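You operate a simulated robot arm through the tools that you are given. There is no shell and no other tool. Be economical: measure what you need, move in short steps, check, and stop when the job is done.

You are at the controls of a simulated two-armed robot. One attempt, no reset.

Task
Stack three coils in the grey tray with handles and carry it to the corner bench.
Fine: green coil at the bottom, black coil on it, orange coil on top; both hands on the tray; set it down beside the length rule.
Where things are to end (x, y in the base frame): grey tray with handles within 0.06 m of [-0.92, -0.69].

The check looks at the end state, three seconds after you hand in, the way a careful person would. Anything else that was tipped, shoved, dropped, spilled or broken makes it a failure.

Robot
Two 7-joint arms with two-finger parallel grippers on one trunk, on a base that drives. Base frame: it is fixed to the floor where the robot stands at the start and does not move with it; the origin is under the middle of the robot, x ahead of it, y to its left, z up. Readings come in m, degrees, newtons and seconds.
The left shoulder is at the start at [0.05, 0.165, 1.13], the right one opposite. With the tool pointing down near the work surface each hand reaches from about 0.24 to 0.7 m from the robot's upright axis, wherever it stands, measured 20 degrees to its own side. Places, roughly: black coil (22x22x3 cm) [0.8, 0, 0.9]; green coil (24x24x3 cm) [0.5, 0, 0.9]; orange coil (20x20x3 cm) [0.5, -0.3, 0.9]; top of the black coil [0.8, 0, 0.9]; top of the green bench by the grey rail [-1.1, -0.6, 0.7]; top of the green coil [0.5, 0, 0.9]; tray [0.5, 0.3, 0.9]. Payload 3.91 kg a hand.
The TCP of each hand is the grasp point between the finger pads, 0.03 m short of the fingertips. In the tool frame z runs along the fingers and y along their closing line. The gripper opens to 0.11 m. The fingers are 0.02 m wide and 0.01 m thick; the gripper's body (0.048 by 0.112 m) begins 0.055 m behind the TCP.
Orientation is told as [roll, pitch, yaw] about the base's x, y, z axes, in that order, counted from this pose: with the fingers straight down and closing along the base's y, the tool's x points along the base's -x, its y along +y and its z along -z.

Tools
- The arms move only by the tool send_rows. It takes "left_plan", "right_plan" or both (then of equal length, played together; a hand with none holds still); each is text: rows parted by semicolons, each of 6 numbers parted by spaces: the shift along the tool's x, y, z in m, then the turn, a rotation vector about the tool's x, y, z in degrees. In form: tx ty tz ax ay az; .... A call has 1 to 12 rows; each row is the pose to reach, as a shift and turn from the pose commanded when the call began, along the tool's axes at that moment. "left_fingers" and "right_fingers" are, for a hand that has rows, the gripper command, from -1 (fully open) to 1 (shut), values between in proportion, set as the call begins (left out, the last holds). Rows are played at 5 a second. More than 0.05 m and 8.6 degrees between two rows, or a gripper value outside its range, and nothing of the call is played. A pose out of reach is approached as far as the arm can. The call stops where the force on the tool passes 90 N (or 10 N more than at its start, if that is more) or the arm is blocked; 0.2 s more then pass. Each finger travels about 0.045 m/s and halts on what it meets, pressing with about 26 N; the grip force reading is that of the motor and also rises with nothing between the fingers. The clock runs only during rows and for 0.2 s after the last one: add rows that repeat a pose to give the fingers time. The reply holds the time, the measured pose of the TCP, the force on the tool along the base axes, the opening and the grip force, in the units named above and with some noise, with the torque about the TCP (base axes, N m) and any sound that the robot's microphone picked up.
- Cameras (640 x 400 px; columns grow to the right, rows downward): "scene" is now at [0.1159, 0.0138, 1.3053]; the picture's right is [0.17, -0.99, 0.00], its down [-0.51, -0.09, -0.86] and it looks along [0.84, 0.14, -0.52] (base axes); focal length 214 px, centre (320, 200). "left" rides on the left gripper at [0.072, -0.017, -0.103] in its tool frame; the picture's right is [0.23, 0.97, 0.00], its down [-0.76, 0.18, -0.62] and it looks along [-0.61, 0.14, 0.78] (tool axes); focal length 222 px, centre (320, 200). "right" rides on the right gripper at [0.072, 0.017, -0.103] in its tool frame; the picture's right is [-0.23, 0.97, 0.00], its down [-0.76, -0.18, -0.62] and it looks along [-0.61, -0.14, 0.78] (tool axes); focal length 222 px, centre (320, 200).
- camera(camera): a new picture of that camera. No time passes.
- raise_lower(by): slides the trunk up (or, below 0, down) by that many m; the arms and the scene camera ride with it, the base frame stays. It gives what a move gives, with no picture.
- drive_base(legs): drives the robot by 1 to 6 legs, each [ahead, left, turn to the left] in m, m and degrees, along the robot's own axes; the way and the turn of a leg run together, so that a leg with both is an arc; at most 1.5 m and 180 degrees a leg. The arms and the cameras ride along, it lands a little off, and it stops where it bumps. It gives what a move gives.
- turn_head(pan, tilt): turns the head with the scene camera to pan (to the left, within 80 degrees either way) and tilt (down, from -29 to 69), counted from straight ahead of the robot. It gives what a move gives.
- point_at(camera, pixels): there is no depth. For up to 12 entries [column, row, z] of the newest picture of that camera ("zoom" is the newest enlarged one), the place [x, y] in the base frame at which the ray of that pixel passes the height z, good to about 0.003 m. No time passes.
- zoom(camera, box): a new picture of the part [left, top, right, bottom] of that camera's present view, enlarged. No time passes.
- job_done(): hands the job in; it is judged then, once.

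Work in short steps. Measure before you move; look again where a grasp or a placing could have gone wrong, and mend it. You have 80 turns and 70 pictures in all, those below and enlarged ones among them. Open the grippers and draw the arms clear of the work before you hand the job in, unless the task says otherwise; then end with one line.

The tools are called as name(argument=value, ...) on one line, values as JSON. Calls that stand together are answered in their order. send_rows: Moves the arms, as the interface text tells. Its arguments: {"type":"object","properties":{"left_plan":{"type":"string"},"left_fingers":{"type":"number"},"right_plan":{"type":"string"},"right_fingers":{"type":"number"}},"required":[]} The other tools are called the same way: raise_lower (by) slides the trunk up or down; drive_base (legs) drives the base; turn_head (pan, tilt) turns the head that bears the scene camera; camera (camera) takes a picture; point_at (camera, pixels) gives the place at which the rays of pixels pass given heights; zoom (camera, box) takes an enlarged picture of a part of a camera's view; job_done () hands the job in.

At the start:

```text
clock: 0.0
left_position: [0.4816, 0.1404, 1.1516]
left_tool_rot: [0.0, -0.1, 0.0]
left_ft_force: [-0.4, 0.1, -0.1]
left_ft_torque: [-0.01, -0.01, -0.03]
left_grip_width: 0.1101
left_grasp_force: 0.1
right_position: [0.5304, -0.2607, 1.124]
right_tool_rot: [0.0, 0.0, 0.0]
right_ft_force: [-0.5, 0.8, 0.6]
right_ft_torque: [0.02, 0.0, 0.02]
right_grip_width: 0.1099
right_grasp_force: 0.0
trunk travel left (down, up): [-0.35, 0.153]
robot x, y, heading: [-0.0024, -0.0043, 0.0]
head pan, tilt: [9.5, 31.2]
```

scene: 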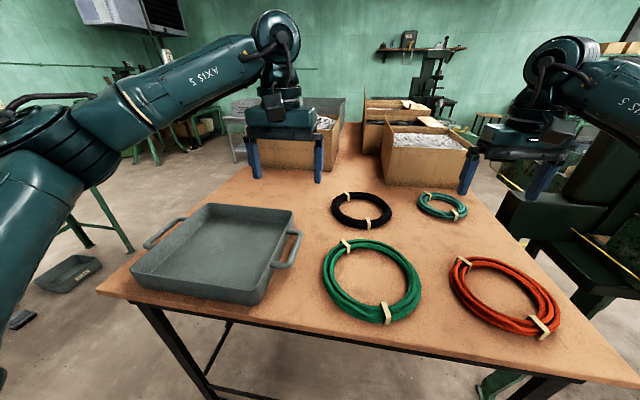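
right: 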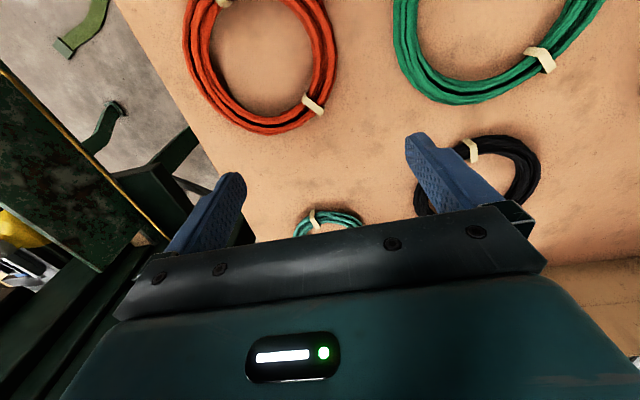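
left: 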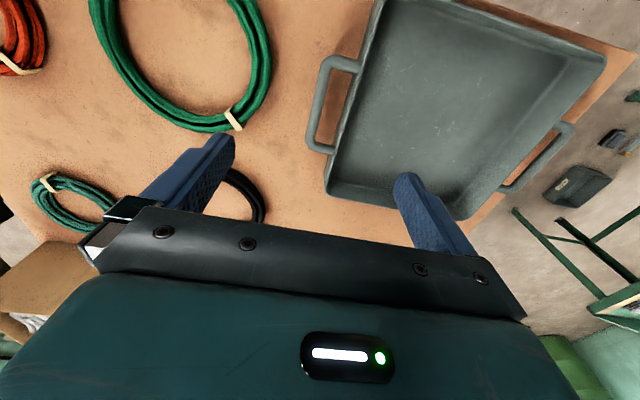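

The scene shows the tray (215,255), green coil (372,281), black coil (362,210), orange coil (505,297), and a small teal decoy coil (442,206). I measure their rims, and the tray handles.

point_at(camera="scene", pixels=[[323, 281, 0.895], [420, 281, 0.895], [372, 240, 0.895], [372, 324, 0.895], [332, 210, 0.895], [392, 210, 0.895], [362, 192, 0.895], [362, 228, 0.895], [452, 275, 0.895], [560, 310, 0.895], [147, 243, 0.93], [294, 250, 0.93]])

zoom(camera="scene", box=[90, 180, 330, 330])

zoom(camera="scene", box=[310, 180, 590, 355])

```text
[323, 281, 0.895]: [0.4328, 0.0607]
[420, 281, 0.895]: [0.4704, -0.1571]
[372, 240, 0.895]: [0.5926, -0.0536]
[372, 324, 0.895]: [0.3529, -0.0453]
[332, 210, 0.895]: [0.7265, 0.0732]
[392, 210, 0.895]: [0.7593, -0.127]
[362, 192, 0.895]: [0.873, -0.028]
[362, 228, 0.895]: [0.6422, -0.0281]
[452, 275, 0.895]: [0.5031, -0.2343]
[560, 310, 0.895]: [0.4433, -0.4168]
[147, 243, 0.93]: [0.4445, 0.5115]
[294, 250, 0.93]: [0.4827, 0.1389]
```

```text
2.67 times, centred on (210, 255) of scene
```

zoom: 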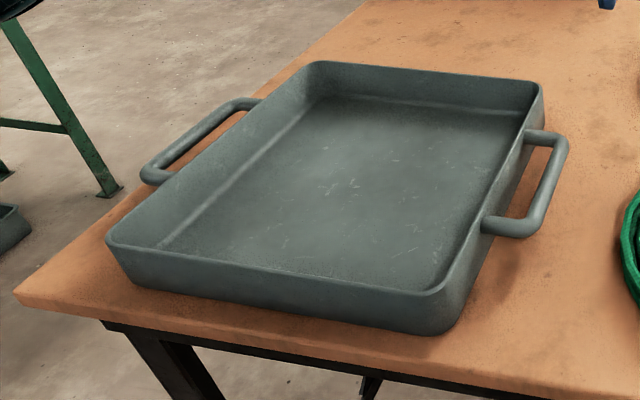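

```text
2.29 times, centred on (450, 268) of scene
```

zoom: 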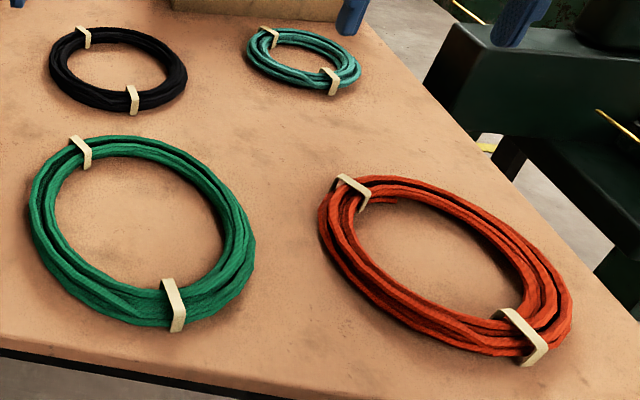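

Tray corners, handles and orange extents still need measuring; the rim height can be judged from wall base vs rim.

point_at(camera="scene", pixels=[[130, 270, 0.935], [256, 289, 0.935], [292, 212, 0.935], [207, 204, 0.935], [140, 287, 0.88], [255, 304, 0.88], [146, 245, 0.92], [182, 219, 0.92], [301, 233, 0.92], [286, 267, 0.92], [214, 216, 0.885], [280, 223, 0.885]])

point_at(camera="scene", pixels=[[449, 275, 0.895], [470, 256, 0.895], [560, 322, 0.895], [540, 339, 0.895], [498, 320, 0.895], [515, 270, 0.895], [343, 245, 0.91], [386, 313, 0.91], [347, 196, 0.91], [369, 223, 0.91], [462, 262, 0.91], [540, 327, 0.91]])

turn_head(pan=0, tilt=55)

camera(camera="scene")

```text
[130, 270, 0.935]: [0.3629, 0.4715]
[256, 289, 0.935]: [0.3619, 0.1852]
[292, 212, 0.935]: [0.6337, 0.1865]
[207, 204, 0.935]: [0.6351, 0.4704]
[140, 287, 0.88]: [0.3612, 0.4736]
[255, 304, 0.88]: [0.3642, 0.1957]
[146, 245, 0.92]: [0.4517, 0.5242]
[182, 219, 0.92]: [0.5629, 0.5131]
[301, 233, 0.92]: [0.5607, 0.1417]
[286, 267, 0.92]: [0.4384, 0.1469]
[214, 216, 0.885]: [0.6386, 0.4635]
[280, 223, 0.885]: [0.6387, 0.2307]
```

```text
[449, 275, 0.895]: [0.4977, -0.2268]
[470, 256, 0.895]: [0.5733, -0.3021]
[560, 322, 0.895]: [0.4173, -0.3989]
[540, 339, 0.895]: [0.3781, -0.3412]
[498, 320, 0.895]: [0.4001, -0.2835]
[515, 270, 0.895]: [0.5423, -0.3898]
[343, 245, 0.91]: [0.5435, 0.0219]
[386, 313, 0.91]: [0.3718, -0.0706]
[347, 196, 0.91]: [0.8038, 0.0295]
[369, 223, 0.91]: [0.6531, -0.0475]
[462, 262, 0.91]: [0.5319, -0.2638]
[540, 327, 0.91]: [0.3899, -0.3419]
```

```text
clock: 0.9
left_position: [0.4817, 0.1408, 1.1521]
left_tool_rot: [0.0, -0.1, -0.1]
left_ft_force: [0.0, 0.1, 0.2]
left_ft_torque: [-0.01, 0.03, -0.02]
left_grip_width: 0.1099
left_grasp_force: 0.0
right_position: [0.528, -0.2607, 1.1235]
right_tool_rot: [0.0, 0.0, 0.0]
right_ft_force: [1.0, 1.3, 0.4]
right_ft_torque: [0.0, -0.01, 0.03]
right_grip_width: 0.1097
right_grasp_force: 0.0
trunk travel left (down, up): [-0.35, 0.153]
robot x, y, heading: [0.004, -0.002, 0.2]
head pan, tilt: [0.0, 55.0]
```

```text
64 pictures are left
```

scene: 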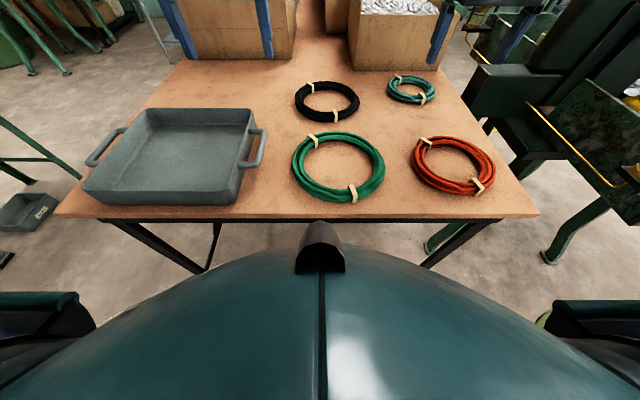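

The view is from above now: green at (338,166), black (328,100), orange (453,164). I measure extents precisely here.

zoom(camera="scene", box=[270, 60, 510, 210])

point_at(camera="zoom", pixels=[[56, 280, 0.895], [308, 280, 0.895], [180, 190, 0.895], [180, 382, 0.895], [66, 110, 0.895], [240, 110, 0.895], [155, 54, 0.895], [155, 168, 0.895], [375, 270, 0.895], [608, 280, 0.895], [490, 196, 0.895], [490, 360, 0.895]])

```text
2.67 times, centred on (390, 135) of scene
```

zoom: 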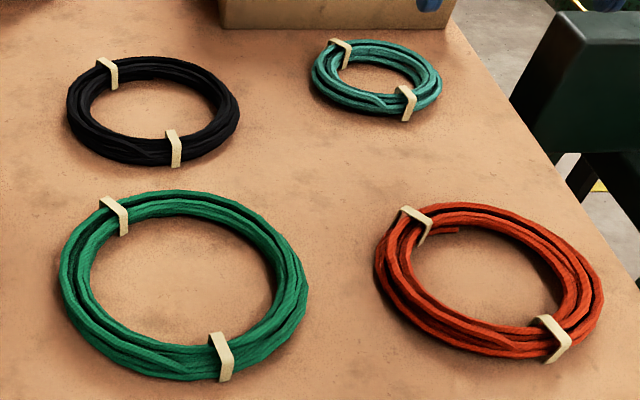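

```text
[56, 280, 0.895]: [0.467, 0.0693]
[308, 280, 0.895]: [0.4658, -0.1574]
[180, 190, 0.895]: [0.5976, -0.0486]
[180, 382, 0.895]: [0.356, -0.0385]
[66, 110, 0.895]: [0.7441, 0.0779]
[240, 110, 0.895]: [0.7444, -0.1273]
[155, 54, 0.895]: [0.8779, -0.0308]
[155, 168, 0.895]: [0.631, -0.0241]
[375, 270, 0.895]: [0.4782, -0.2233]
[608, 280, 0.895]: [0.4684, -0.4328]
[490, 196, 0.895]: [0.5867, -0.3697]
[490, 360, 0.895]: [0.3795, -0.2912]
```

Green centre ≈ (0.475,-0.044), r≈0.118; ring mid-radius ≈0.103. I bring the left hand over the ring's diagonal at (0.402,0.029), yaw 45° (diagonal leaves finger room in the tray corners).

send_rows(left_plan="0.0133 -0.0185 0.025 0 0 -7.5; 0.0265 -0.037 0.05 0 0 -15; 0.0398 -0.0555 0.075 0 0 -22.5; 0.053 -0.074 0.1 0 0 -30; 0.0663 -0.0925 0.125 0 0 -37.5; 0.0796 -0.111 0.15 0 0 -45; 0.0796 -0.111 0.15 0 0 -45", left_fingers=-1)

camera(camera="left")

camera(camera="scene")

```text
clock: 2.5
left_position: [0.4034, 0.0275, 0.9996]
left_tool_rot: [-0.1, 0.0, 45.0]
left_ft_force: [-0.7, 0.2, 0.0]
left_ft_torque: [0.01, -0.02, 0.0]
left_grip_width: 0.1099
left_grasp_force: 0.1
right_position: [0.5294, -0.2607, 1.1254]
right_tool_rot: [0.0, -0.1, 0.1]
right_ft_force: [-0.1, -1.0, 0.4]
right_ft_torque: [-0.01, 0.0, 0.01]
right_grip_width: 0.1097
right_grasp_force: 0.1
trunk travel left (down, up): [-0.35, 0.153]
robot x, y, heading: [-0.0014, -0.0021, 0.2]
head pan, tilt: [0.0, 55.0]
```

```text
62 pictures are left
```

left: 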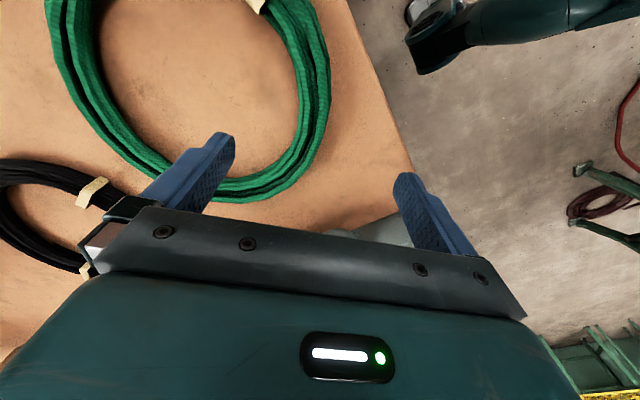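

```text
61 pictures are left
```

scene: 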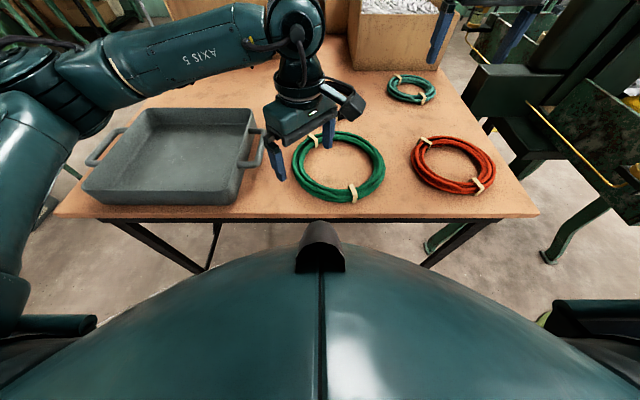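

The ring passes beneath the TCP's down-projection near (320,124) in the left view; I check ring edges there.

point_at(camera="left", pixels=[[297, 122, 0.895], [325, 122, 0.895], [297, 90, 0.895], [331, 90, 0.895], [280, 150, 0.895], [305, 165, 0.895], [240, 178, 0.895], [240, 203, 0.895], [62, 60, 0.895], [90, 60, 0.895]])

zoom(camera="left", box=[40, 0, 440, 250])

```text
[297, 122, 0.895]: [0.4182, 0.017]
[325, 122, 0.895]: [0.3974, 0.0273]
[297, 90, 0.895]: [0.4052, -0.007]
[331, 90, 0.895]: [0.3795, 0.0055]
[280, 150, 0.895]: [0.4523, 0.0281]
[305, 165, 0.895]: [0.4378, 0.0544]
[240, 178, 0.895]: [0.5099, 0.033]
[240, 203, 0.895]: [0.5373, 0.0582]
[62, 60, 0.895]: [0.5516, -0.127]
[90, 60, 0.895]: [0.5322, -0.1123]
```

```text
1.60 times, centred on (240, 125) of left
```

zoom: 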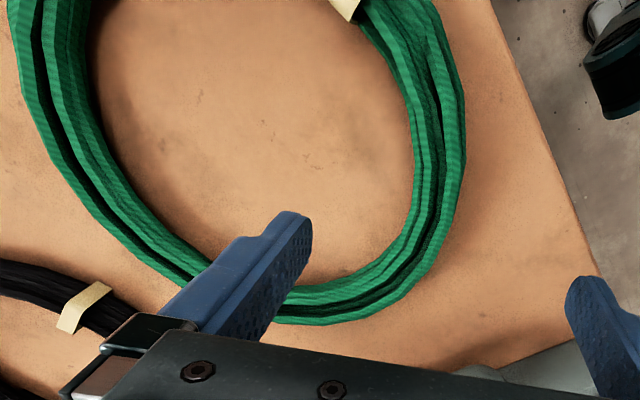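

Ring section there spans 297–329 px: centre (0.4065,0.023), 5 mm inward of the TCP. Descend to TCP z≈0.912 and close.

send_rows(left_plan="0 -0.005 0.03 0 0 0; 0 -0.005 0.06 0 0 0; 0 -0.005 0.08 0 0 0; 0 -0.005 0.0875 0 0 0; 0 -0.005 0.0875 0 0 0")

send_rows(left_plan="0 0 0 0 0 0; 0 0 0 0 0 0; 0 0 0 0 0 0; 0 0 0 0 0 0; 0 0 0 0 0 0; 0 0 0 0 0 0; 0 0 0 0 0 0; 0 0 0 0 0 0; 0 0 0 0 0 0", left_fingers=1)

camera(camera="left")

```text
clock: 3.7
left_position: [0.4071, 0.0251, 0.9132]
left_tool_rot: [-0.2, 0.0, 45.0]
left_ft_force: [0.4, -0.5, 0.7]
left_ft_torque: [0.03, -0.03, 0.0]
left_grip_width: 0.1099
left_grasp_force: 0.1
right_position: [0.5304, -0.2605, 1.1244]
right_tool_rot: [0.0, 0.0, 0.0]
right_ft_force: [-1.0, 0.6, -0.5]
right_ft_torque: [-0.01, 0.0, 0.02]
right_grip_width: 0.11
right_grasp_force: 0.2
trunk travel left (down, up): [-0.35, 0.153]
robot x, y, heading: [-0.0038, 0.0002, -0.0]
head pan, tilt: [0.0, 55.0]
```

```text
clock: 5.7
left_position: [0.4068, 0.025, 0.9141]
left_tool_rot: [-0.1, -0.1, 45.0]
left_ft_force: [1.4, -0.8, 1.7]
left_ft_torque: [0.0, 0.07, -0.01]
left_grip_width: 0.0296
left_grasp_force: 25.5
right_position: [0.5295, -0.2603, 1.1237]
right_tool_rot: [-0.1, 0.1, 0.2]
right_ft_force: [-0.5, -0.8, -0.3]
right_ft_torque: [0.0, 0.04, 0.01]
right_grip_width: 0.1102
right_grasp_force: 0.1
trunk travel left (down, up): [-0.35, 0.153]
robot x, y, heading: [0.0013, 0.0024, 0.0]
head pan, tilt: [0.0, 55.0]
```

```text
59 pictures are left
```

left: 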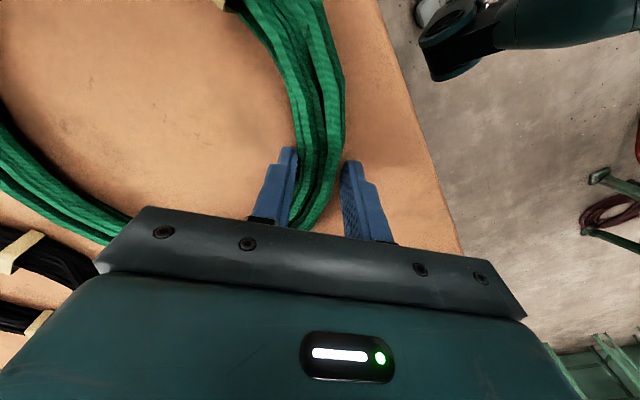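

Gripped at 0.030 m width. Lift 0.13 m and check for tilt.

send_rows(left_plan="0 0 -0.02 0 0 0; 0 0 -0.045 0 0 0; 0 0 -0.075 0 0 0; 0 0 -0.105 0 0 0; 0 0 -0.13 0 0 0; 0 0 -0.13 0 0 0")

camera(camera="scene")

camera(camera="left")

```text
clock: 7.1
left_position: [0.4049, 0.0264, 1.0472]
left_tool_rot: [0.0, 0.0, 45.0]
left_ft_force: [0.9, -0.2, -3.4]
left_ft_torque: [0.2, 0.26, 0.01]
left_grip_width: 0.0297
left_grasp_force: 25.8
right_position: [0.53, -0.2614, 1.1231]
right_tool_rot: [0.1, 0.0, 0.1]
right_ft_force: [0.3, 0.1, -0.5]
right_ft_torque: [-0.02, 0.04, 0.01]
right_grip_width: 0.1104
right_grasp_force: 0.1
trunk travel left (down, up): [-0.35, 0.153]
robot x, y, heading: [-0.0014, -0.0009, -0.1]
head pan, tilt: [0.0, 55.0]
```

```text
58 pictures are left
```

scene: 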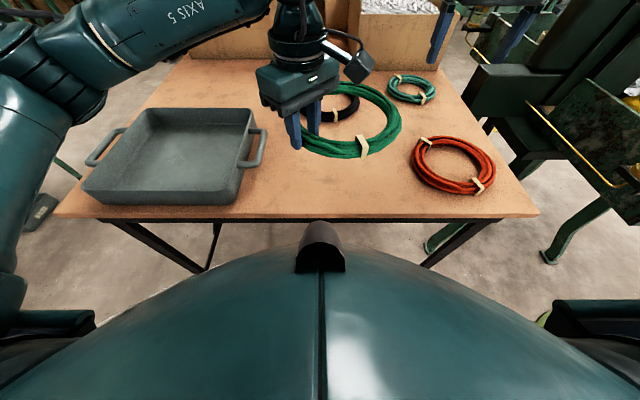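

```text
57 pictures are left
```

left: 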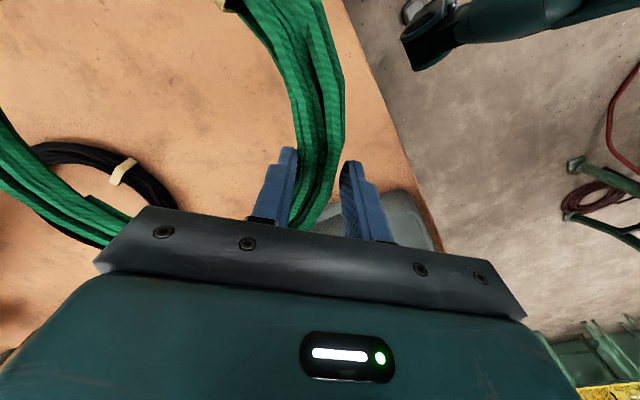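

Coil is held level. Carry it over the tray: TCP to (0.428,0.398).

send_rows(left_plan="-0.031 0.0274 0 0 0 0; -0.062 0.0548 0 0 0 0; -0.093 0.0822 0 0 0 0; -0.124 0.1096 0 0 0 0; -0.155 0.137 0 0 0 0; -0.186 0.1645 0 0 0 0; -0.217 0.192 0 0 0 0; -0.248 0.2193 0 0 0 0; -0.279 0.2467 0 0 0 0; -0.279 0.2467 0 0 0 0")

camera(camera="scene")

camera(camera="left")

```text
clock: 9.3
left_position: [0.4267, 0.3986, 1.0433]
left_tool_rot: [0.1, 0.0, 44.9]
left_ft_force: [-0.2, -0.3, -3.1]
left_ft_torque: [0.24, 0.25, -0.03]
left_grip_width: 0.0298
left_grasp_force: 26.4
right_position: [0.5302, -0.2604, 1.1228]
right_tool_rot: [0.0, 0.0, 0.1]
right_ft_force: [0.0, 1.1, -0.6]
right_ft_torque: [-0.01, 0.04, 0.03]
right_grip_width: 0.1099
right_grasp_force: 0.0
trunk travel left (down, up): [-0.35, 0.153]
robot x, y, heading: [-0.0013, 0.0029, 0.1]
head pan, tilt: [0.0, 55.0]
```

```text
56 pictures are left
```

scene: 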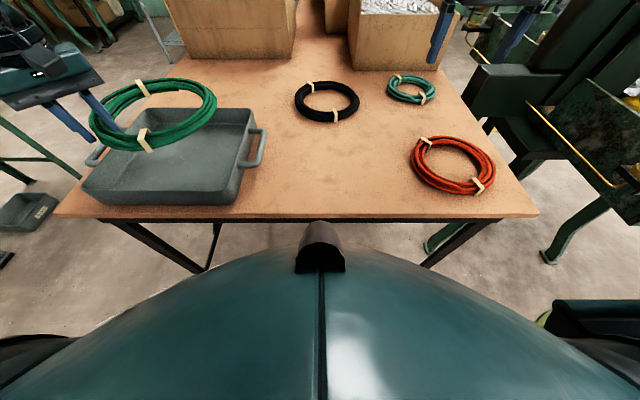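

```text
55 pictures are left
```

left: 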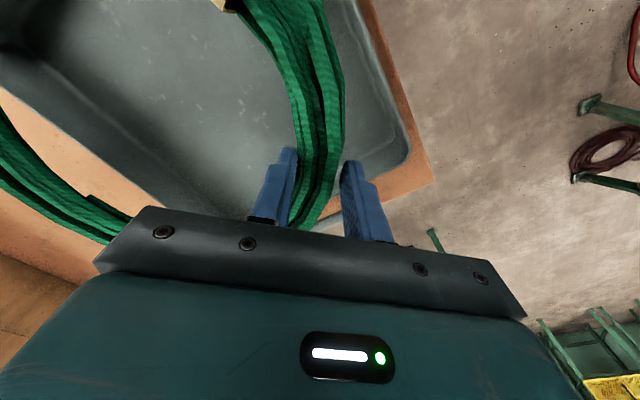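

I compare coil extents at z 1.025 with the tray rim at 0.935.

point_at(camera="scene", pixels=[[88, 115, 1.025], [217, 103, 1.025], [165, 79, 1.025], [140, 151, 1.025], [83, 187, 0.935], [236, 188, 0.935], [254, 110, 0.935], [244, 150, 0.935], [160, 189, 0.935]])

zoom(camera="scene", box=[60, 60, 300, 210])

```text
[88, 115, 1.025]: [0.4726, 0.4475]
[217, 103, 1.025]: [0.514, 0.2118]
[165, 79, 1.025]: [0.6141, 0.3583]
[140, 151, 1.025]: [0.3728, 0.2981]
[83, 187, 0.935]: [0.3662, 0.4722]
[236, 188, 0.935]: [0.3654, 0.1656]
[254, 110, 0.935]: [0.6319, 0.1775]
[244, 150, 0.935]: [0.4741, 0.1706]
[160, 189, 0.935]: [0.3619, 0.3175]
```

```text
2.67 times, centred on (180, 135) of scene
```

zoom: 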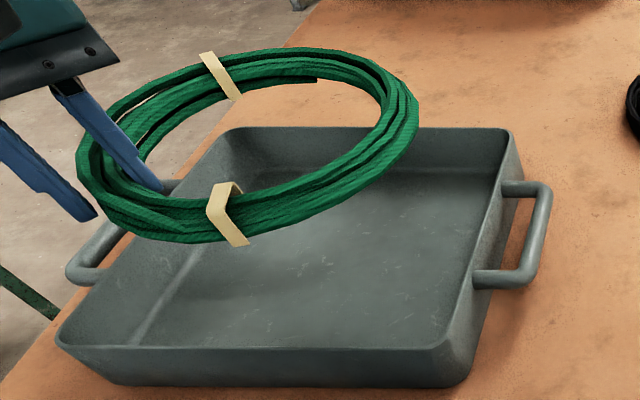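

Coil centre ≈ (0.4935,0.330), tray centre ≈ (0.498,0.327). Correct by a few mm and lower to just above the floor.

send_rows(left_plan="-0.0014 -0.0057 0.0 0 0 0; -0.0014 -0.0057 0.03 0 0 0; -0.0014 -0.0057 0.06 0 0 0; -0.0014 -0.0057 0.085 0 0 0; -0.0014 -0.0057 0.1 0 0 0; -0.0014 -0.0057 0.11 0 0 0; -0.0014 -0.0057 0.115 0 0 0; -0.0014 -0.0057 0.115 0 0 0")

zoom(camera="scene", box=[60, 60, 300, 210])

```text
clock: 11.1
left_position: [0.4333, 0.3953, 0.9285]
left_tool_rot: [0.0, 0.1, 45.0]
left_ft_force: [0.2, -0.8, -3.4]
left_ft_torque: [0.23, 0.24, 0.01]
left_grip_width: 0.0298
left_grasp_force: 26.3
right_position: [0.5296, -0.2589, 1.1249]
right_tool_rot: [0.1, 0.0, -0.1]
right_ft_force: [-0.1, 0.0, 0.0]
right_ft_torque: [0.01, -0.02, 0.0]
right_grip_width: 0.1101
right_grasp_force: 0.1
trunk travel left (down, up): [-0.35, 0.153]
robot x, y, heading: [-0.0038, 0.0012, -0.2]
head pan, tilt: [0.0, 55.0]
```

```text
2.67 times, centred on (180, 135) of scene
```

zoom: 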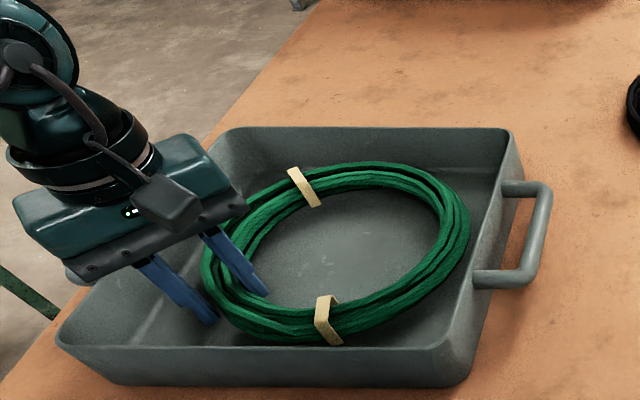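

In the tray, no contact yet. Lower ~8 mm more, then open partly.

send_rows(left_plan="0 0 0.003 0 0 0; 0 0 0.006 0 0 0; 0 0 0.008 0 0 0; 0 0 0.008 0 0 0")

send_rows(left_plan="0 0 0 0 0 0; 0 0 0 0 0 0; 0 0 0 0 0 0; 0 0 0 0 0 0", left_fingers=-0.27)

zoom(camera="scene", box=[60, 60, 300, 210])

```text
clock: 12.1
left_position: [0.4334, 0.3952, 0.9205]
left_tool_rot: [0.0, 0.0, 45.0]
left_ft_force: [-0.4, 0.0, -3.9]
left_ft_torque: [0.21, 0.25, 0.02]
left_grip_width: 0.0298
left_grasp_force: 26.2
right_position: [0.5297, -0.2602, 1.1243]
right_tool_rot: [-0.1, 0.0, 0.0]
right_ft_force: [0.3, 0.5, 0.4]
right_ft_torque: [0.0, -0.01, 0.02]
right_grip_width: 0.11
right_grasp_force: 0.0
trunk travel left (down, up): [-0.35, 0.153]
robot x, y, heading: [0.0012, 0.0001, 0.1]
head pan, tilt: [0.0, 55.0]
```

```text
clock: 13.1
left_position: [0.4334, 0.3948, 0.9209]
left_tool_rot: [0.0, 0.1, 45.0]
left_ft_force: [1.0, 0.4, -0.8]
left_ft_torque: [-0.03, 0.05, -0.01]
left_grip_width: 0.07
left_grasp_force: 0.1
right_position: [0.5298, -0.2609, 1.1236]
right_tool_rot: [0.1, 0.1, 0.0]
right_ft_force: [-0.3, -0.4, -0.6]
right_ft_torque: [-0.04, -0.01, 0.01]
right_grip_width: 0.1101
right_grasp_force: 0.2
trunk travel left (down, up): [-0.35, 0.153]
robot x, y, heading: [-0.0012, -0.0009, 0.0]
head pan, tilt: [0.0, 55.0]
```

```text
2.67 times, centred on (180, 135) of scene
```

zoom: 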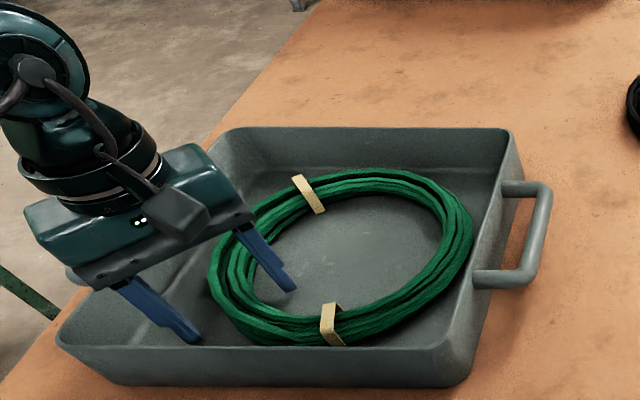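

Green is settled. Rise, then traverse to above the black coil at (0.686,0.042).

send_rows(left_plan="0 0 -0.02 0 0 0; 0 0 -0.06 0 0 0; 0 0 -0.1 0 0 0; 0 0 -0.14 0 0 0; 0 0 -0.14 0 0 0")

send_rows(left_plan="0.0071 -0.0428 0 0 0 0; 0.0142 -0.0856 0 0 0 0; 0.0213 -0.1284 0 0 0 0; 0.0284 -0.1712 0 0 0 0; 0.0355 -0.214 0 0 0 0; 0.0426 -0.2568 0 0 0 0; 0.0497 -0.2996 0 0 0 0; 0.0568 -0.3424 0 0 0 0; 0.0639 -0.3852 0 0 0 0; 0.071 -0.428 0 0 0 0; 0.071 -0.428 0 0 0 0", left_fingers=-1)

camera(camera="left")

camera(camera="scene")

```text
clock: 14.3
left_position: [0.4344, 0.3965, 1.0594]
left_tool_rot: [0.0, 0.0, 45.0]
left_ft_force: [0.2, 0.0, -0.2]
left_ft_torque: [0.01, -0.02, -0.01]
left_grip_width: 0.0699
left_grasp_force: 0.0
right_position: [0.5303, -0.2585, 1.1233]
right_tool_rot: [0.0, -0.1, 0.0]
right_ft_force: [-0.3, 0.2, -0.4]
right_ft_torque: [0.02, 0.0, 0.01]
right_grip_width: 0.1102
right_grasp_force: 0.0
trunk travel left (down, up): [-0.35, 0.153]
robot x, y, heading: [-0.0023, -0.0004, -0.3]
head pan, tilt: [0.0, 55.0]
```

```text
clock: 16.7
left_position: [0.6302, 0.0656, 1.0448]
left_tool_rot: [-0.1, 0.0, 45.0]
left_ft_force: [0.4, 0.9, 0.8]
left_ft_torque: [-0.03, 0.03, -0.03]
left_grip_width: 0.1098
left_grasp_force: 0.0
left hand out of reach, approached as far as the arm can: row 9, 10, 11
right_position: [0.5306, -0.2589, 1.1236]
right_tool_rot: [0.1, 0.0, 0.0]
right_ft_force: [-0.4, 0.5, 0.6]
right_ft_torque: [-0.02, -0.01, 0.02]
right_grip_width: 0.1101
right_grasp_force: 0.1
trunk travel left (down, up): [-0.35, 0.153]
robot x, y, heading: [0.0001, 0.0016, -0.1]
head pan, tilt: [0.0, 55.0]
```

```text
51 pictures are left
```

left: 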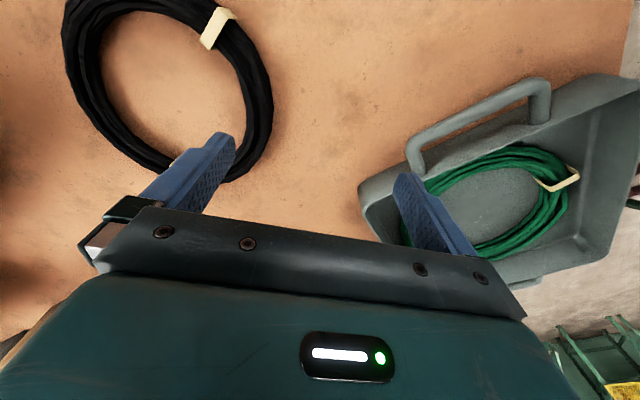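

```text
50 pictures are left
```

scene: 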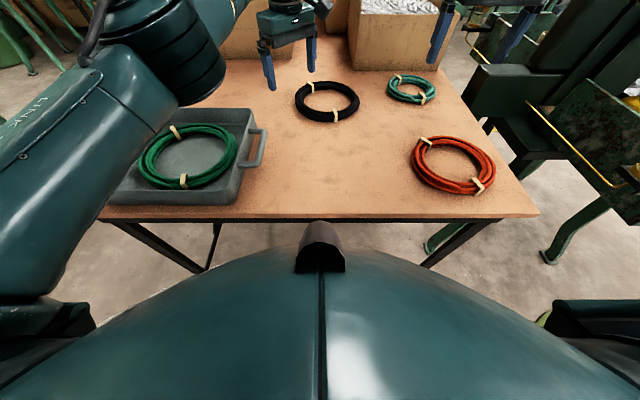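

The black coil is beyond reach from here. Before moving the base I look around to the right and down for clearance (also needed for the later drive).

turn_head(pan=-75, tilt=25)

camera(camera="scene")

turn_head(pan=0, tilt=69)

camera(camera="scene")

```text
clock: 18.1
left_position: [0.6288, 0.0643, 1.0447]
left_tool_rot: [-0.1, 0.0, 45.0]
left_ft_force: [0.1, 0.3, -0.1]
left_ft_torque: [-0.07, -0.01, 0.0]
left_grip_width: 0.1098
left_grasp_force: 0.1
right_position: [0.5308, -0.2596, 1.1237]
right_tool_rot: [0.0, 0.0, -0.1]
right_ft_force: [0.2, 0.5, -0.3]
right_ft_torque: [0.03, -0.01, 0.05]
right_grip_width: 0.1099
right_grasp_force: 0.0
trunk travel left (down, up): [-0.35, 0.153]
robot x, y, heading: [-0.0031, -0.0005, 0.1]
head pan, tilt: [-75.0, 25.0]
```

```text
49 pictures are left
```

scene: 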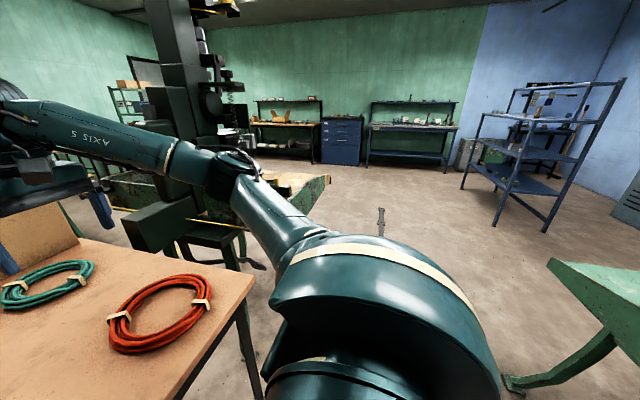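

```text
clock: 19.6
left_position: [0.6295, 0.0638, 1.0452]
left_tool_rot: [-0.2, 0.0, 45.0]
left_ft_force: [0.1, -1.0, 0.8]
left_ft_torque: [-0.03, 0.0, -0.01]
left_grip_width: 0.1101
left_grasp_force: 0.0
right_position: [0.5296, -0.2596, 1.1246]
right_tool_rot: [0.0, -0.1, 0.0]
right_ft_force: [-0.6, -0.3, 0.2]
right_ft_torque: [0.01, 0.01, 0.01]
right_grip_width: 0.1102
right_grasp_force: 0.0
trunk travel left (down, up): [-0.35, 0.153]
robot x, y, heading: [-0.0027, 0.001, 0.1]
head pan, tilt: [0.0, 68.8]
```

```text
48 pictures are left
```

scene: 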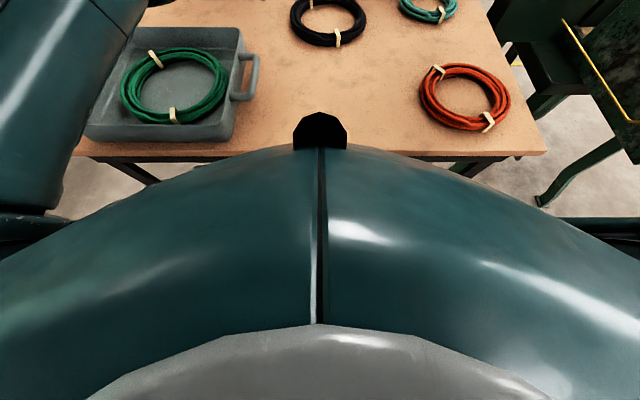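

Right side is open next to the robot; the machine lies ahead-right, away from a clockwise swing. Turning the robot 20° right in place brings the left shoulder closer to the black coil.

drive_base(legs=[[0, 0, -20]])

camera(camera="left")

```text
clock: 21.1
left_position: [0.6136, -0.1517, 1.0445]
left_tool_rot: [0.0, 0.0, 25.3]
left_ft_force: [0.7, -0.2, 0.7]
left_ft_torque: [0.0, -0.02, 0.03]
left_grip_width: 0.1098
left_grasp_force: 0.1
right_position: [0.4102, -0.4239, 1.1234]
right_tool_rot: [-0.1, 0.0, -19.6]
right_ft_force: [-0.2, 0.1, 0.5]
right_ft_torque: [-0.01, -0.01, 0.01]
right_grip_width: 0.1101
right_grasp_force: 0.0
trunk travel left (down, up): [-0.35, 0.153]
robot x, y, heading: [0.0017, 0.0016, -19.7]
head pan, tilt: [0.0, 68.8]
```

```text
47 pictures are left
```

left: 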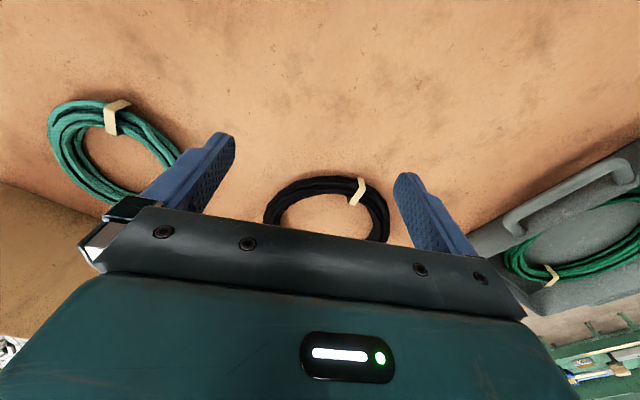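

I check the commanded pose reference with a null row before moving, since the last target had been out of reach.

send_rows(left_plan="0.01 0 0 0 0 0; 0.01 0 0 0 0 0")

```text
clock: 21.7
left_position: [0.6036, -0.1573, 1.0467]
left_tool_rot: [0.0, -0.1, 25.3]
left_ft_force: [0.2, -0.1, -0.5]
left_ft_torque: [0.0, 0.02, -0.02]
left_grip_width: 0.1101
left_grasp_force: 0.1
right_position: [0.4101, -0.4234, 1.1251]
right_tool_rot: [0.0, 0.1, -19.7]
right_ft_force: [0.4, -0.2, -0.2]
right_ft_torque: [0.0, -0.02, -0.01]
right_grip_width: 0.1099
right_grasp_force: 0.1
trunk travel left (down, up): [-0.35, 0.153]
robot x, y, heading: [0.0036, -0.002, -19.7]
head pan, tilt: [0.0, 68.8]
```

send_rows(left_plan="-0.0318 0.029 0 0 0 -4; -0.0636 0.058 0 0 0 -8; -0.0954 0.087 0.01 0 0 -12; -0.1272 0.116 0.03 0 0 -16; -0.159 0.145 0.045 0 0 -19.7; -0.159 0.145 0.045 0 0 -19.7")

camera(camera="left")

```text
clock: 23.1
left_position: [0.6875, 0.0397, 1.0021]
left_tool_rot: [-0.1, -0.1, 45.0]
left_ft_force: [0.2, 0.1, 0.6]
left_ft_torque: [0.03, 0.02, 0.0]
left_grip_width: 0.1101
left_grasp_force: 0.1
right_position: [0.4096, -0.4236, 1.1244]
right_tool_rot: [-0.1, -0.1, -19.7]
right_ft_force: [0.4, 0.2, 0.8]
right_ft_torque: [0.02, 0.01, -0.03]
right_grip_width: 0.1101
right_grasp_force: 0.1
trunk travel left (down, up): [-0.35, 0.153]
robot x, y, heading: [-0.0029, -0.0022, -19.8]
head pan, tilt: [0.0, 68.8]
```

```text
46 pictures are left
```

left: 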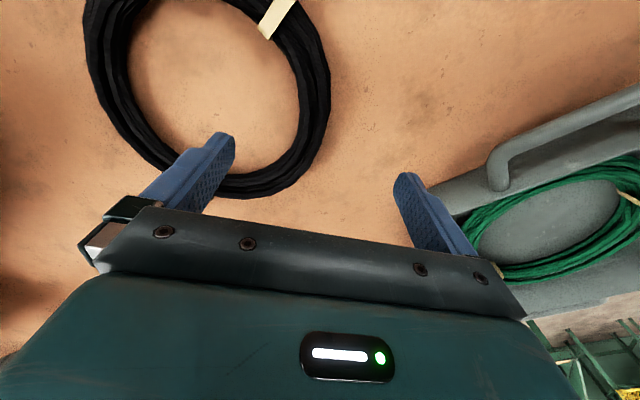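

Reached; ring sits under the TCP like before. I measure the ring's section and the circle's extents.

point_at(camera="left", pixels=[[299, 124, 0.895], [329, 124, 0.895], [299, 80, 0.895], [331, 80, 0.895], [88, 60, 0.895], [120, 60, 0.895], [250, 172, 0.895], [250, 197, 0.895]])

```text
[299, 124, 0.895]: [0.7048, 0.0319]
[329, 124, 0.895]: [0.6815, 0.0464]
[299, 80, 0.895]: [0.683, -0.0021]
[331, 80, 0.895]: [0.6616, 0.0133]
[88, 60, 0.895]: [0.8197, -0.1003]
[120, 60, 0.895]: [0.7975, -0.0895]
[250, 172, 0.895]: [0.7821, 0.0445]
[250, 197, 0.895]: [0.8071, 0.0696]
```

send_rows(left_plan="0 -0.005 0.03 0 0 0; 0 -0.005 0.06 0 0 0; 0 -0.005 0.08 0 0 0; 0 -0.005 0.0885 0 0 0; 0 -0.005 0.0885 0 0 0")

send_rows(left_plan="0 0 0 0 0 0; 0 0 0 0 0 0; 0 0 0 0 0 0; 0 0 0 0 0 0; 0 0 0 0 0 0; 0 0 0 0 0 0; 0 0 0 0 0 0; 0 0 0 0 0 0; 0 0 0 0 0 0", left_fingers=1)

send_rows(left_plan="0 0 -0.02 0 0 0; 0 0 -0.045 0 0 0; 0 0 -0.075 0 0 0; 0 0 -0.105 0 0 0; 0 0 -0.14 0 0 0; 0 0 -0.14 0 0 0")

camera(camera="left")

```text
clock: 24.3
left_position: [0.691, 0.039, 0.9097]
left_tool_rot: [-0.2, 0.0, 45.0]
left_ft_force: [0.6, -0.5, -0.6]
left_ft_torque: [-0.04, -0.02, 0.02]
left_grip_width: 0.1102
left_grasp_force: 0.0
right_position: [0.4114, -0.4227, 1.1237]
right_tool_rot: [0.0, 0.0, -19.7]
right_ft_force: [0.3, 0.5, -1.0]
right_ft_torque: [-0.02, -0.02, 0.0]
right_grip_width: 0.1099
right_grasp_force: 0.1
trunk travel left (down, up): [-0.35, 0.153]
robot x, y, heading: [-0.0022, -0.0017, -19.9]
head pan, tilt: [0.0, 68.8]
```

```text
clock: 26.3
left_position: [0.6904, 0.0406, 0.9112]
left_tool_rot: [-0.1, 0.0, 44.9]
left_ft_force: [1.1, -1.5, 2.6]
left_ft_torque: [0.02, -0.14, -0.26]
left_grip_width: 0.0303
left_grasp_force: 26.5
right_position: [0.4116, -0.4234, 1.1238]
right_tool_rot: [0.1, 0.1, -19.6]
right_ft_force: [-0.6, -0.4, 0.2]
right_ft_torque: [0.01, 0.03, -0.01]
right_grip_width: 0.11
right_grasp_force: 0.0
trunk travel left (down, up): [-0.35, 0.153]
robot x, y, heading: [0.0014, -0.0013, -19.6]
head pan, tilt: [0.0, 68.8]
```

```text
clock: 27.7
left_position: [0.6895, 0.0397, 1.0519]
left_tool_rot: [-0.1, 0.0, 44.9]
left_ft_force: [-0.8, -0.9, -3.6]
left_ft_torque: [0.21, 0.23, 0.01]
left_grip_width: 0.0301
left_grasp_force: 26.2
right_position: [0.4118, -0.423, 1.124]
right_tool_rot: [-0.1, 0.0, -19.6]
right_ft_force: [-0.4, 0.1, 0.5]
right_ft_torque: [-0.03, -0.01, -0.01]
right_grip_width: 0.11
right_grasp_force: 0.1
trunk travel left (down, up): [-0.35, 0.153]
robot x, y, heading: [-0.0032, -0.0002, -19.4]
head pan, tilt: [0.0, 68.8]
```

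```text
45 pictures are left
```

left: 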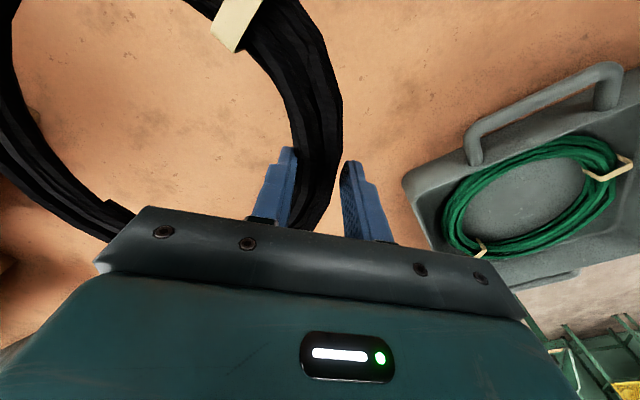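

Black coil held level. Carry it to above the green coil: TCP (0.438,0.390).

send_rows(left_plan="-0.007 0.0425 0 0 0 0; -0.014 0.085 0 0 0 0; -0.021 0.1276 0 0 0 0; -0.028 0.17 0 0 0 0; -0.035 0.2126 0 0 0 0; -0.0418 0.255 0 0 0 0; -0.0488 0.2977 0 0 0 0; -0.0558 0.34 0 0 0 0; -0.0627 0.3828 0 0 0 0; -0.0697 0.4253 0 0 0 0; -0.0697 0.4253 0 0 0 0")

turn_head(pan=40, tilt=50)

camera(camera="scene")

camera(camera="left")

```text
clock: 30.1
left_position: [0.4419, 0.3902, 1.0478]
left_tool_rot: [-0.1, 0.1, 44.9]
left_ft_force: [-1.0, 1.3, -3.6]
left_ft_torque: [0.22, 0.21, 0.01]
left_grip_width: 0.0299
left_grasp_force: 25.4
right_position: [0.4122, -0.4235, 1.1238]
right_tool_rot: [0.1, 0.0, -19.8]
right_ft_force: [-0.3, -0.3, 0.7]
right_ft_torque: [0.06, 0.02, -0.01]
right_grip_width: 0.1102
right_grasp_force: 0.1
trunk travel left (down, up): [-0.35, 0.153]
robot x, y, heading: [0.0015, 0.0018, -19.6]
head pan, tilt: [0.0, 68.8]
```

```text
clock: 31.2
left_position: [0.4428, 0.39, 1.0479]
left_tool_rot: [-0.2, -0.1, 45.0]
left_ft_force: [-0.9, 0.4, -3.1]
left_ft_torque: [0.21, 0.24, -0.02]
left_grip_width: 0.0294
left_grasp_force: 26.1
right_position: [0.4111, -0.4238, 1.1252]
right_tool_rot: [0.0, 0.0, -19.7]
right_ft_force: [-0.2, 0.2, 0.5]
right_ft_torque: [0.02, -0.03, -0.01]
right_grip_width: 0.1101
right_grasp_force: 0.1
trunk travel left (down, up): [-0.35, 0.153]
robot x, y, heading: [0.0007, 0.0027, -19.7]
head pan, tilt: [40.0, 50.0]
```

```text
44 pictures are left
```

scene: 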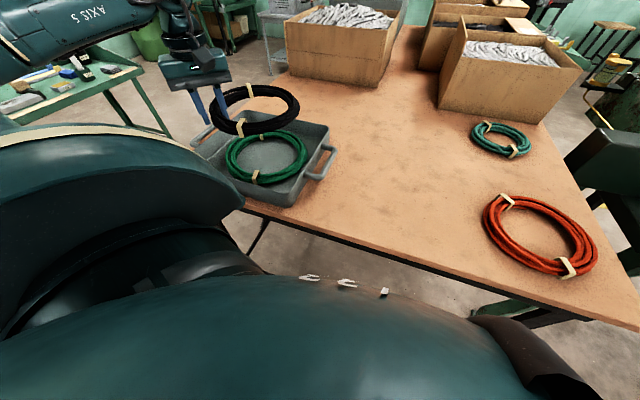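

```text
43 pictures are left
```

left: 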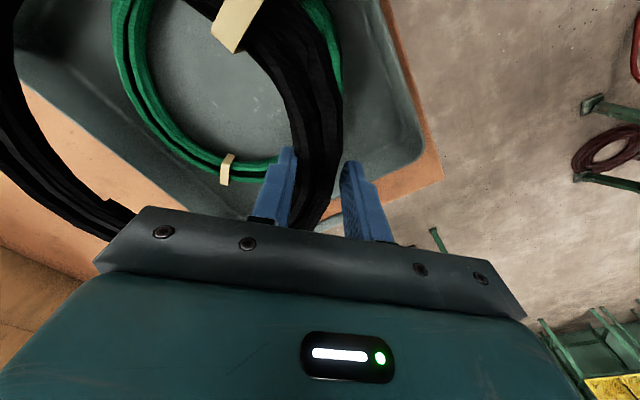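

Measure both coils' extents in the scene view (black mid z≈1.03, green mid z≈0.902).

zoom(camera="scene", box=[180, 70, 348, 215])

point_at(camera="scene", pixels=[[228, 158, 0.902], [306, 158, 0.902], [270, 133, 0.902], [264, 185, 0.902], [209, 113, 1.03], [299, 105, 1.03], [262, 84, 1.03], [247, 137, 1.03]])

```text
2.76 times, centred on (264, 142) of scene
```

zoom: 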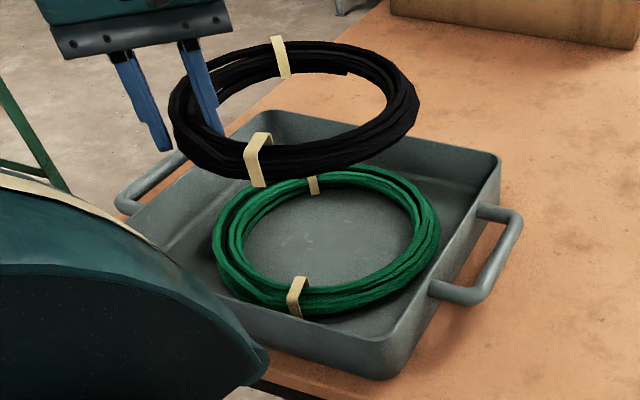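

```text
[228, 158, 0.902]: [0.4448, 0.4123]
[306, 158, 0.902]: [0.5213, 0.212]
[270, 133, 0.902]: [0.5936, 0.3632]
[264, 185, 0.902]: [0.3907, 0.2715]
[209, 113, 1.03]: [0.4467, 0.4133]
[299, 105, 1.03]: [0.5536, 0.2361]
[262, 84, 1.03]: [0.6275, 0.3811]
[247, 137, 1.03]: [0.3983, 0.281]
```

point_at(camera="zoom", pixels=[[212, 240, 0.9], [441, 235, 0.9], [345, 167, 0.907], [305, 315, 0.89], [228, 242, 0.915], [418, 240, 0.915], [340, 175, 0.915], [316, 296, 0.915], [172, 115, 1.03], [420, 108, 1.03], [230, 180, 1.015], [330, 41, 1.037]])

point_at(camera="left", pixels=[[114, 40, 0.905], [140, 40, 0.905], [175, 140, 0.905], [160, 150, 0.905], [230, 183, 0.905], [343, 80, 0.905], [330, 20, 0.905]])

```text
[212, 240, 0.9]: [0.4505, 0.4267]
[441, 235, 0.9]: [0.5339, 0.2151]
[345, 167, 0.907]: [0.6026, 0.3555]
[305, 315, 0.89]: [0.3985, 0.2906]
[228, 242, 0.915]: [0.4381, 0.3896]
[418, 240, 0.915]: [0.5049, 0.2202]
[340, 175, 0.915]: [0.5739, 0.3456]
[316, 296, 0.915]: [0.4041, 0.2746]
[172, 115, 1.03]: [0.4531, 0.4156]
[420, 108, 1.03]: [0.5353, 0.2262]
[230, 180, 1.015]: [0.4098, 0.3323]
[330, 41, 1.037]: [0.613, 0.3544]
```

```text
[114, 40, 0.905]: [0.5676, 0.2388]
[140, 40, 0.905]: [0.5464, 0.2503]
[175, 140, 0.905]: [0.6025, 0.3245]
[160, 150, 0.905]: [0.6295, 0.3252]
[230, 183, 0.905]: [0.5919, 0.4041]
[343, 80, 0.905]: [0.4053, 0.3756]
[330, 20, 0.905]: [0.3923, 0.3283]
```

Black centre ≈ (0.506,0.328), green ≈ (0.501,0.323). Shift by −5 mm and lower to just above green.

send_rows(left_plan="0.0064 0.0007 0 0 0 0; 0.0064 0.0007 0.03 0 0 0; 0.0064 0.0007 0.06 0 0 0; 0.0064 0.0007 0.085 0 0 0; 0.0064 0.0007 0.095 0 0 0; 0.0064 0.0007 0.1 0 0 0; 0.0064 0.0007 0.1 0 0 0")

zoom(camera="scene", box=[180, 70, 348, 215])

```text
clock: 32.8
left_position: [0.4342, 0.3857, 0.9501]
left_tool_rot: [-0.1, 0.0, 45.0]
left_ft_force: [0.5, 0.2, -3.7]
left_ft_torque: [0.2, 0.26, 0.02]
left_grip_width: 0.0299
left_grasp_force: 26.0
right_position: [0.412, -0.4237, 1.1243]
right_tool_rot: [-0.1, -0.1, -19.7]
right_ft_force: [-0.9, -0.2, -0.1]
right_ft_torque: [0.0, -0.03, 0.02]
right_grip_width: 0.1098
right_grasp_force: 0.1
trunk travel left (down, up): [-0.35, 0.153]
robot x, y, heading: [-0.0022, -0.0012, -19.7]
head pan, tilt: [40.0, 50.0]
```

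```text
2.76 times, centred on (264, 142) of scene
```

zoom: 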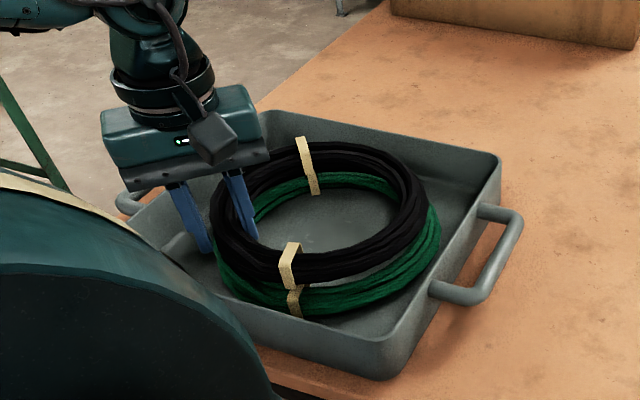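

Well aligned. Lower in small steps until weight is taken.

send_rows(left_plan="-0.003 0 0.003 0 0 0; -0.003 0 0.006 0 0 0; -0.003 0 0.006 0 0 0")

zoom(camera="scene", box=[180, 70, 348, 215])

```text
clock: 33.6
left_position: [0.4365, 0.3874, 0.945]
left_tool_rot: [-0.1, -0.1, 44.9]
left_ft_force: [0.6, 1.7, 0.0]
left_ft_torque: [-0.26, 0.01, 0.17]
left_grip_width: 0.0296
left_grasp_force: 26.0
right_position: [0.4108, -0.4238, 1.1245]
right_tool_rot: [0.0, 0.0, -19.8]
right_ft_force: [-0.7, -0.1, -0.7]
right_ft_torque: [-0.01, 0.01, 0.0]
right_grip_width: 0.1099
right_grasp_force: 0.1
trunk travel left (down, up): [-0.35, 0.153]
robot x, y, heading: [0.0023, 0.0034, -19.8]
head pan, tilt: [40.0, 50.0]
```

```text
2.76 times, centred on (264, 142) of scene
```

zoom: 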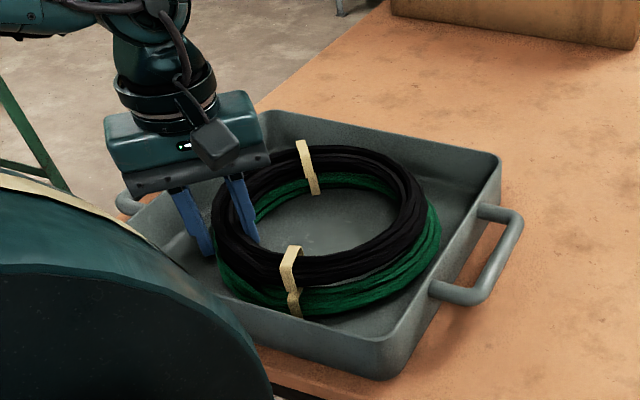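

Contact made (weight is off the hand). Release and rise.

send_rows(left_plan="0 0 0 0 0 0; 0 0 0 0 0 0; 0 0 0 0 0 0; 0 0 0 0 0 0", left_fingers=-0.27)

send_rows(left_plan="0 0 -0.02 0 0 0; 0 0 -0.05 0 0 0; 0 0 -0.08 0 0 0; 0 0 -0.12 0 0 0; 0 0 -0.12 0 0 0")

zoom(camera="scene", box=[180, 70, 348, 215])

```text
clock: 34.6
left_position: [0.4365, 0.3866, 0.9444]
left_tool_rot: [0.0, 0.0, 44.9]
left_ft_force: [-0.8, -0.1, 0.4]
left_ft_torque: [0.01, -0.02, 0.0]
left_grip_width: 0.0701
left_grasp_force: 0.2
right_position: [0.4114, -0.4231, 1.1245]
right_tool_rot: [0.0, 0.1, -19.7]
right_ft_force: [-0.1, -1.4, 0.6]
right_ft_torque: [-0.01, 0.01, 0.02]
right_grip_width: 0.1103
right_grasp_force: 0.0
trunk travel left (down, up): [-0.35, 0.153]
robot x, y, heading: [-0.0008, -0.002, -19.9]
head pan, tilt: [40.0, 50.0]
```

```text
clock: 35.8
left_position: [0.4368, 0.3884, 1.0664]
left_tool_rot: [-0.1, 0.1, 44.9]
left_ft_force: [0.6, -0.5, -0.5]
left_ft_torque: [-0.01, 0.0, -0.01]
left_grip_width: 0.07
left_grasp_force: 0.1
right_position: [0.4122, -0.4228, 1.1239]
right_tool_rot: [0.0, 0.1, -19.7]
right_ft_force: [-0.6, -0.5, -0.4]
right_ft_torque: [0.03, -0.01, 0.02]
right_grip_width: 0.1099
right_grasp_force: 0.2
trunk travel left (down, up): [-0.35, 0.153]
robot x, y, heading: [-0.0019, 0.0014, -19.9]
head pan, tilt: [40.0, 50.0]
```

```text
2.76 times, centred on (264, 142) of scene
```

zoom: 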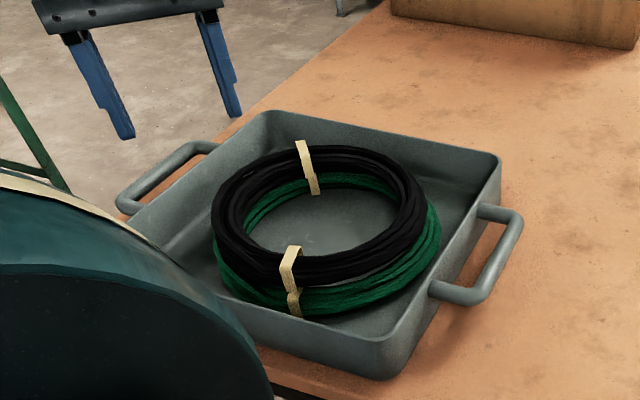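

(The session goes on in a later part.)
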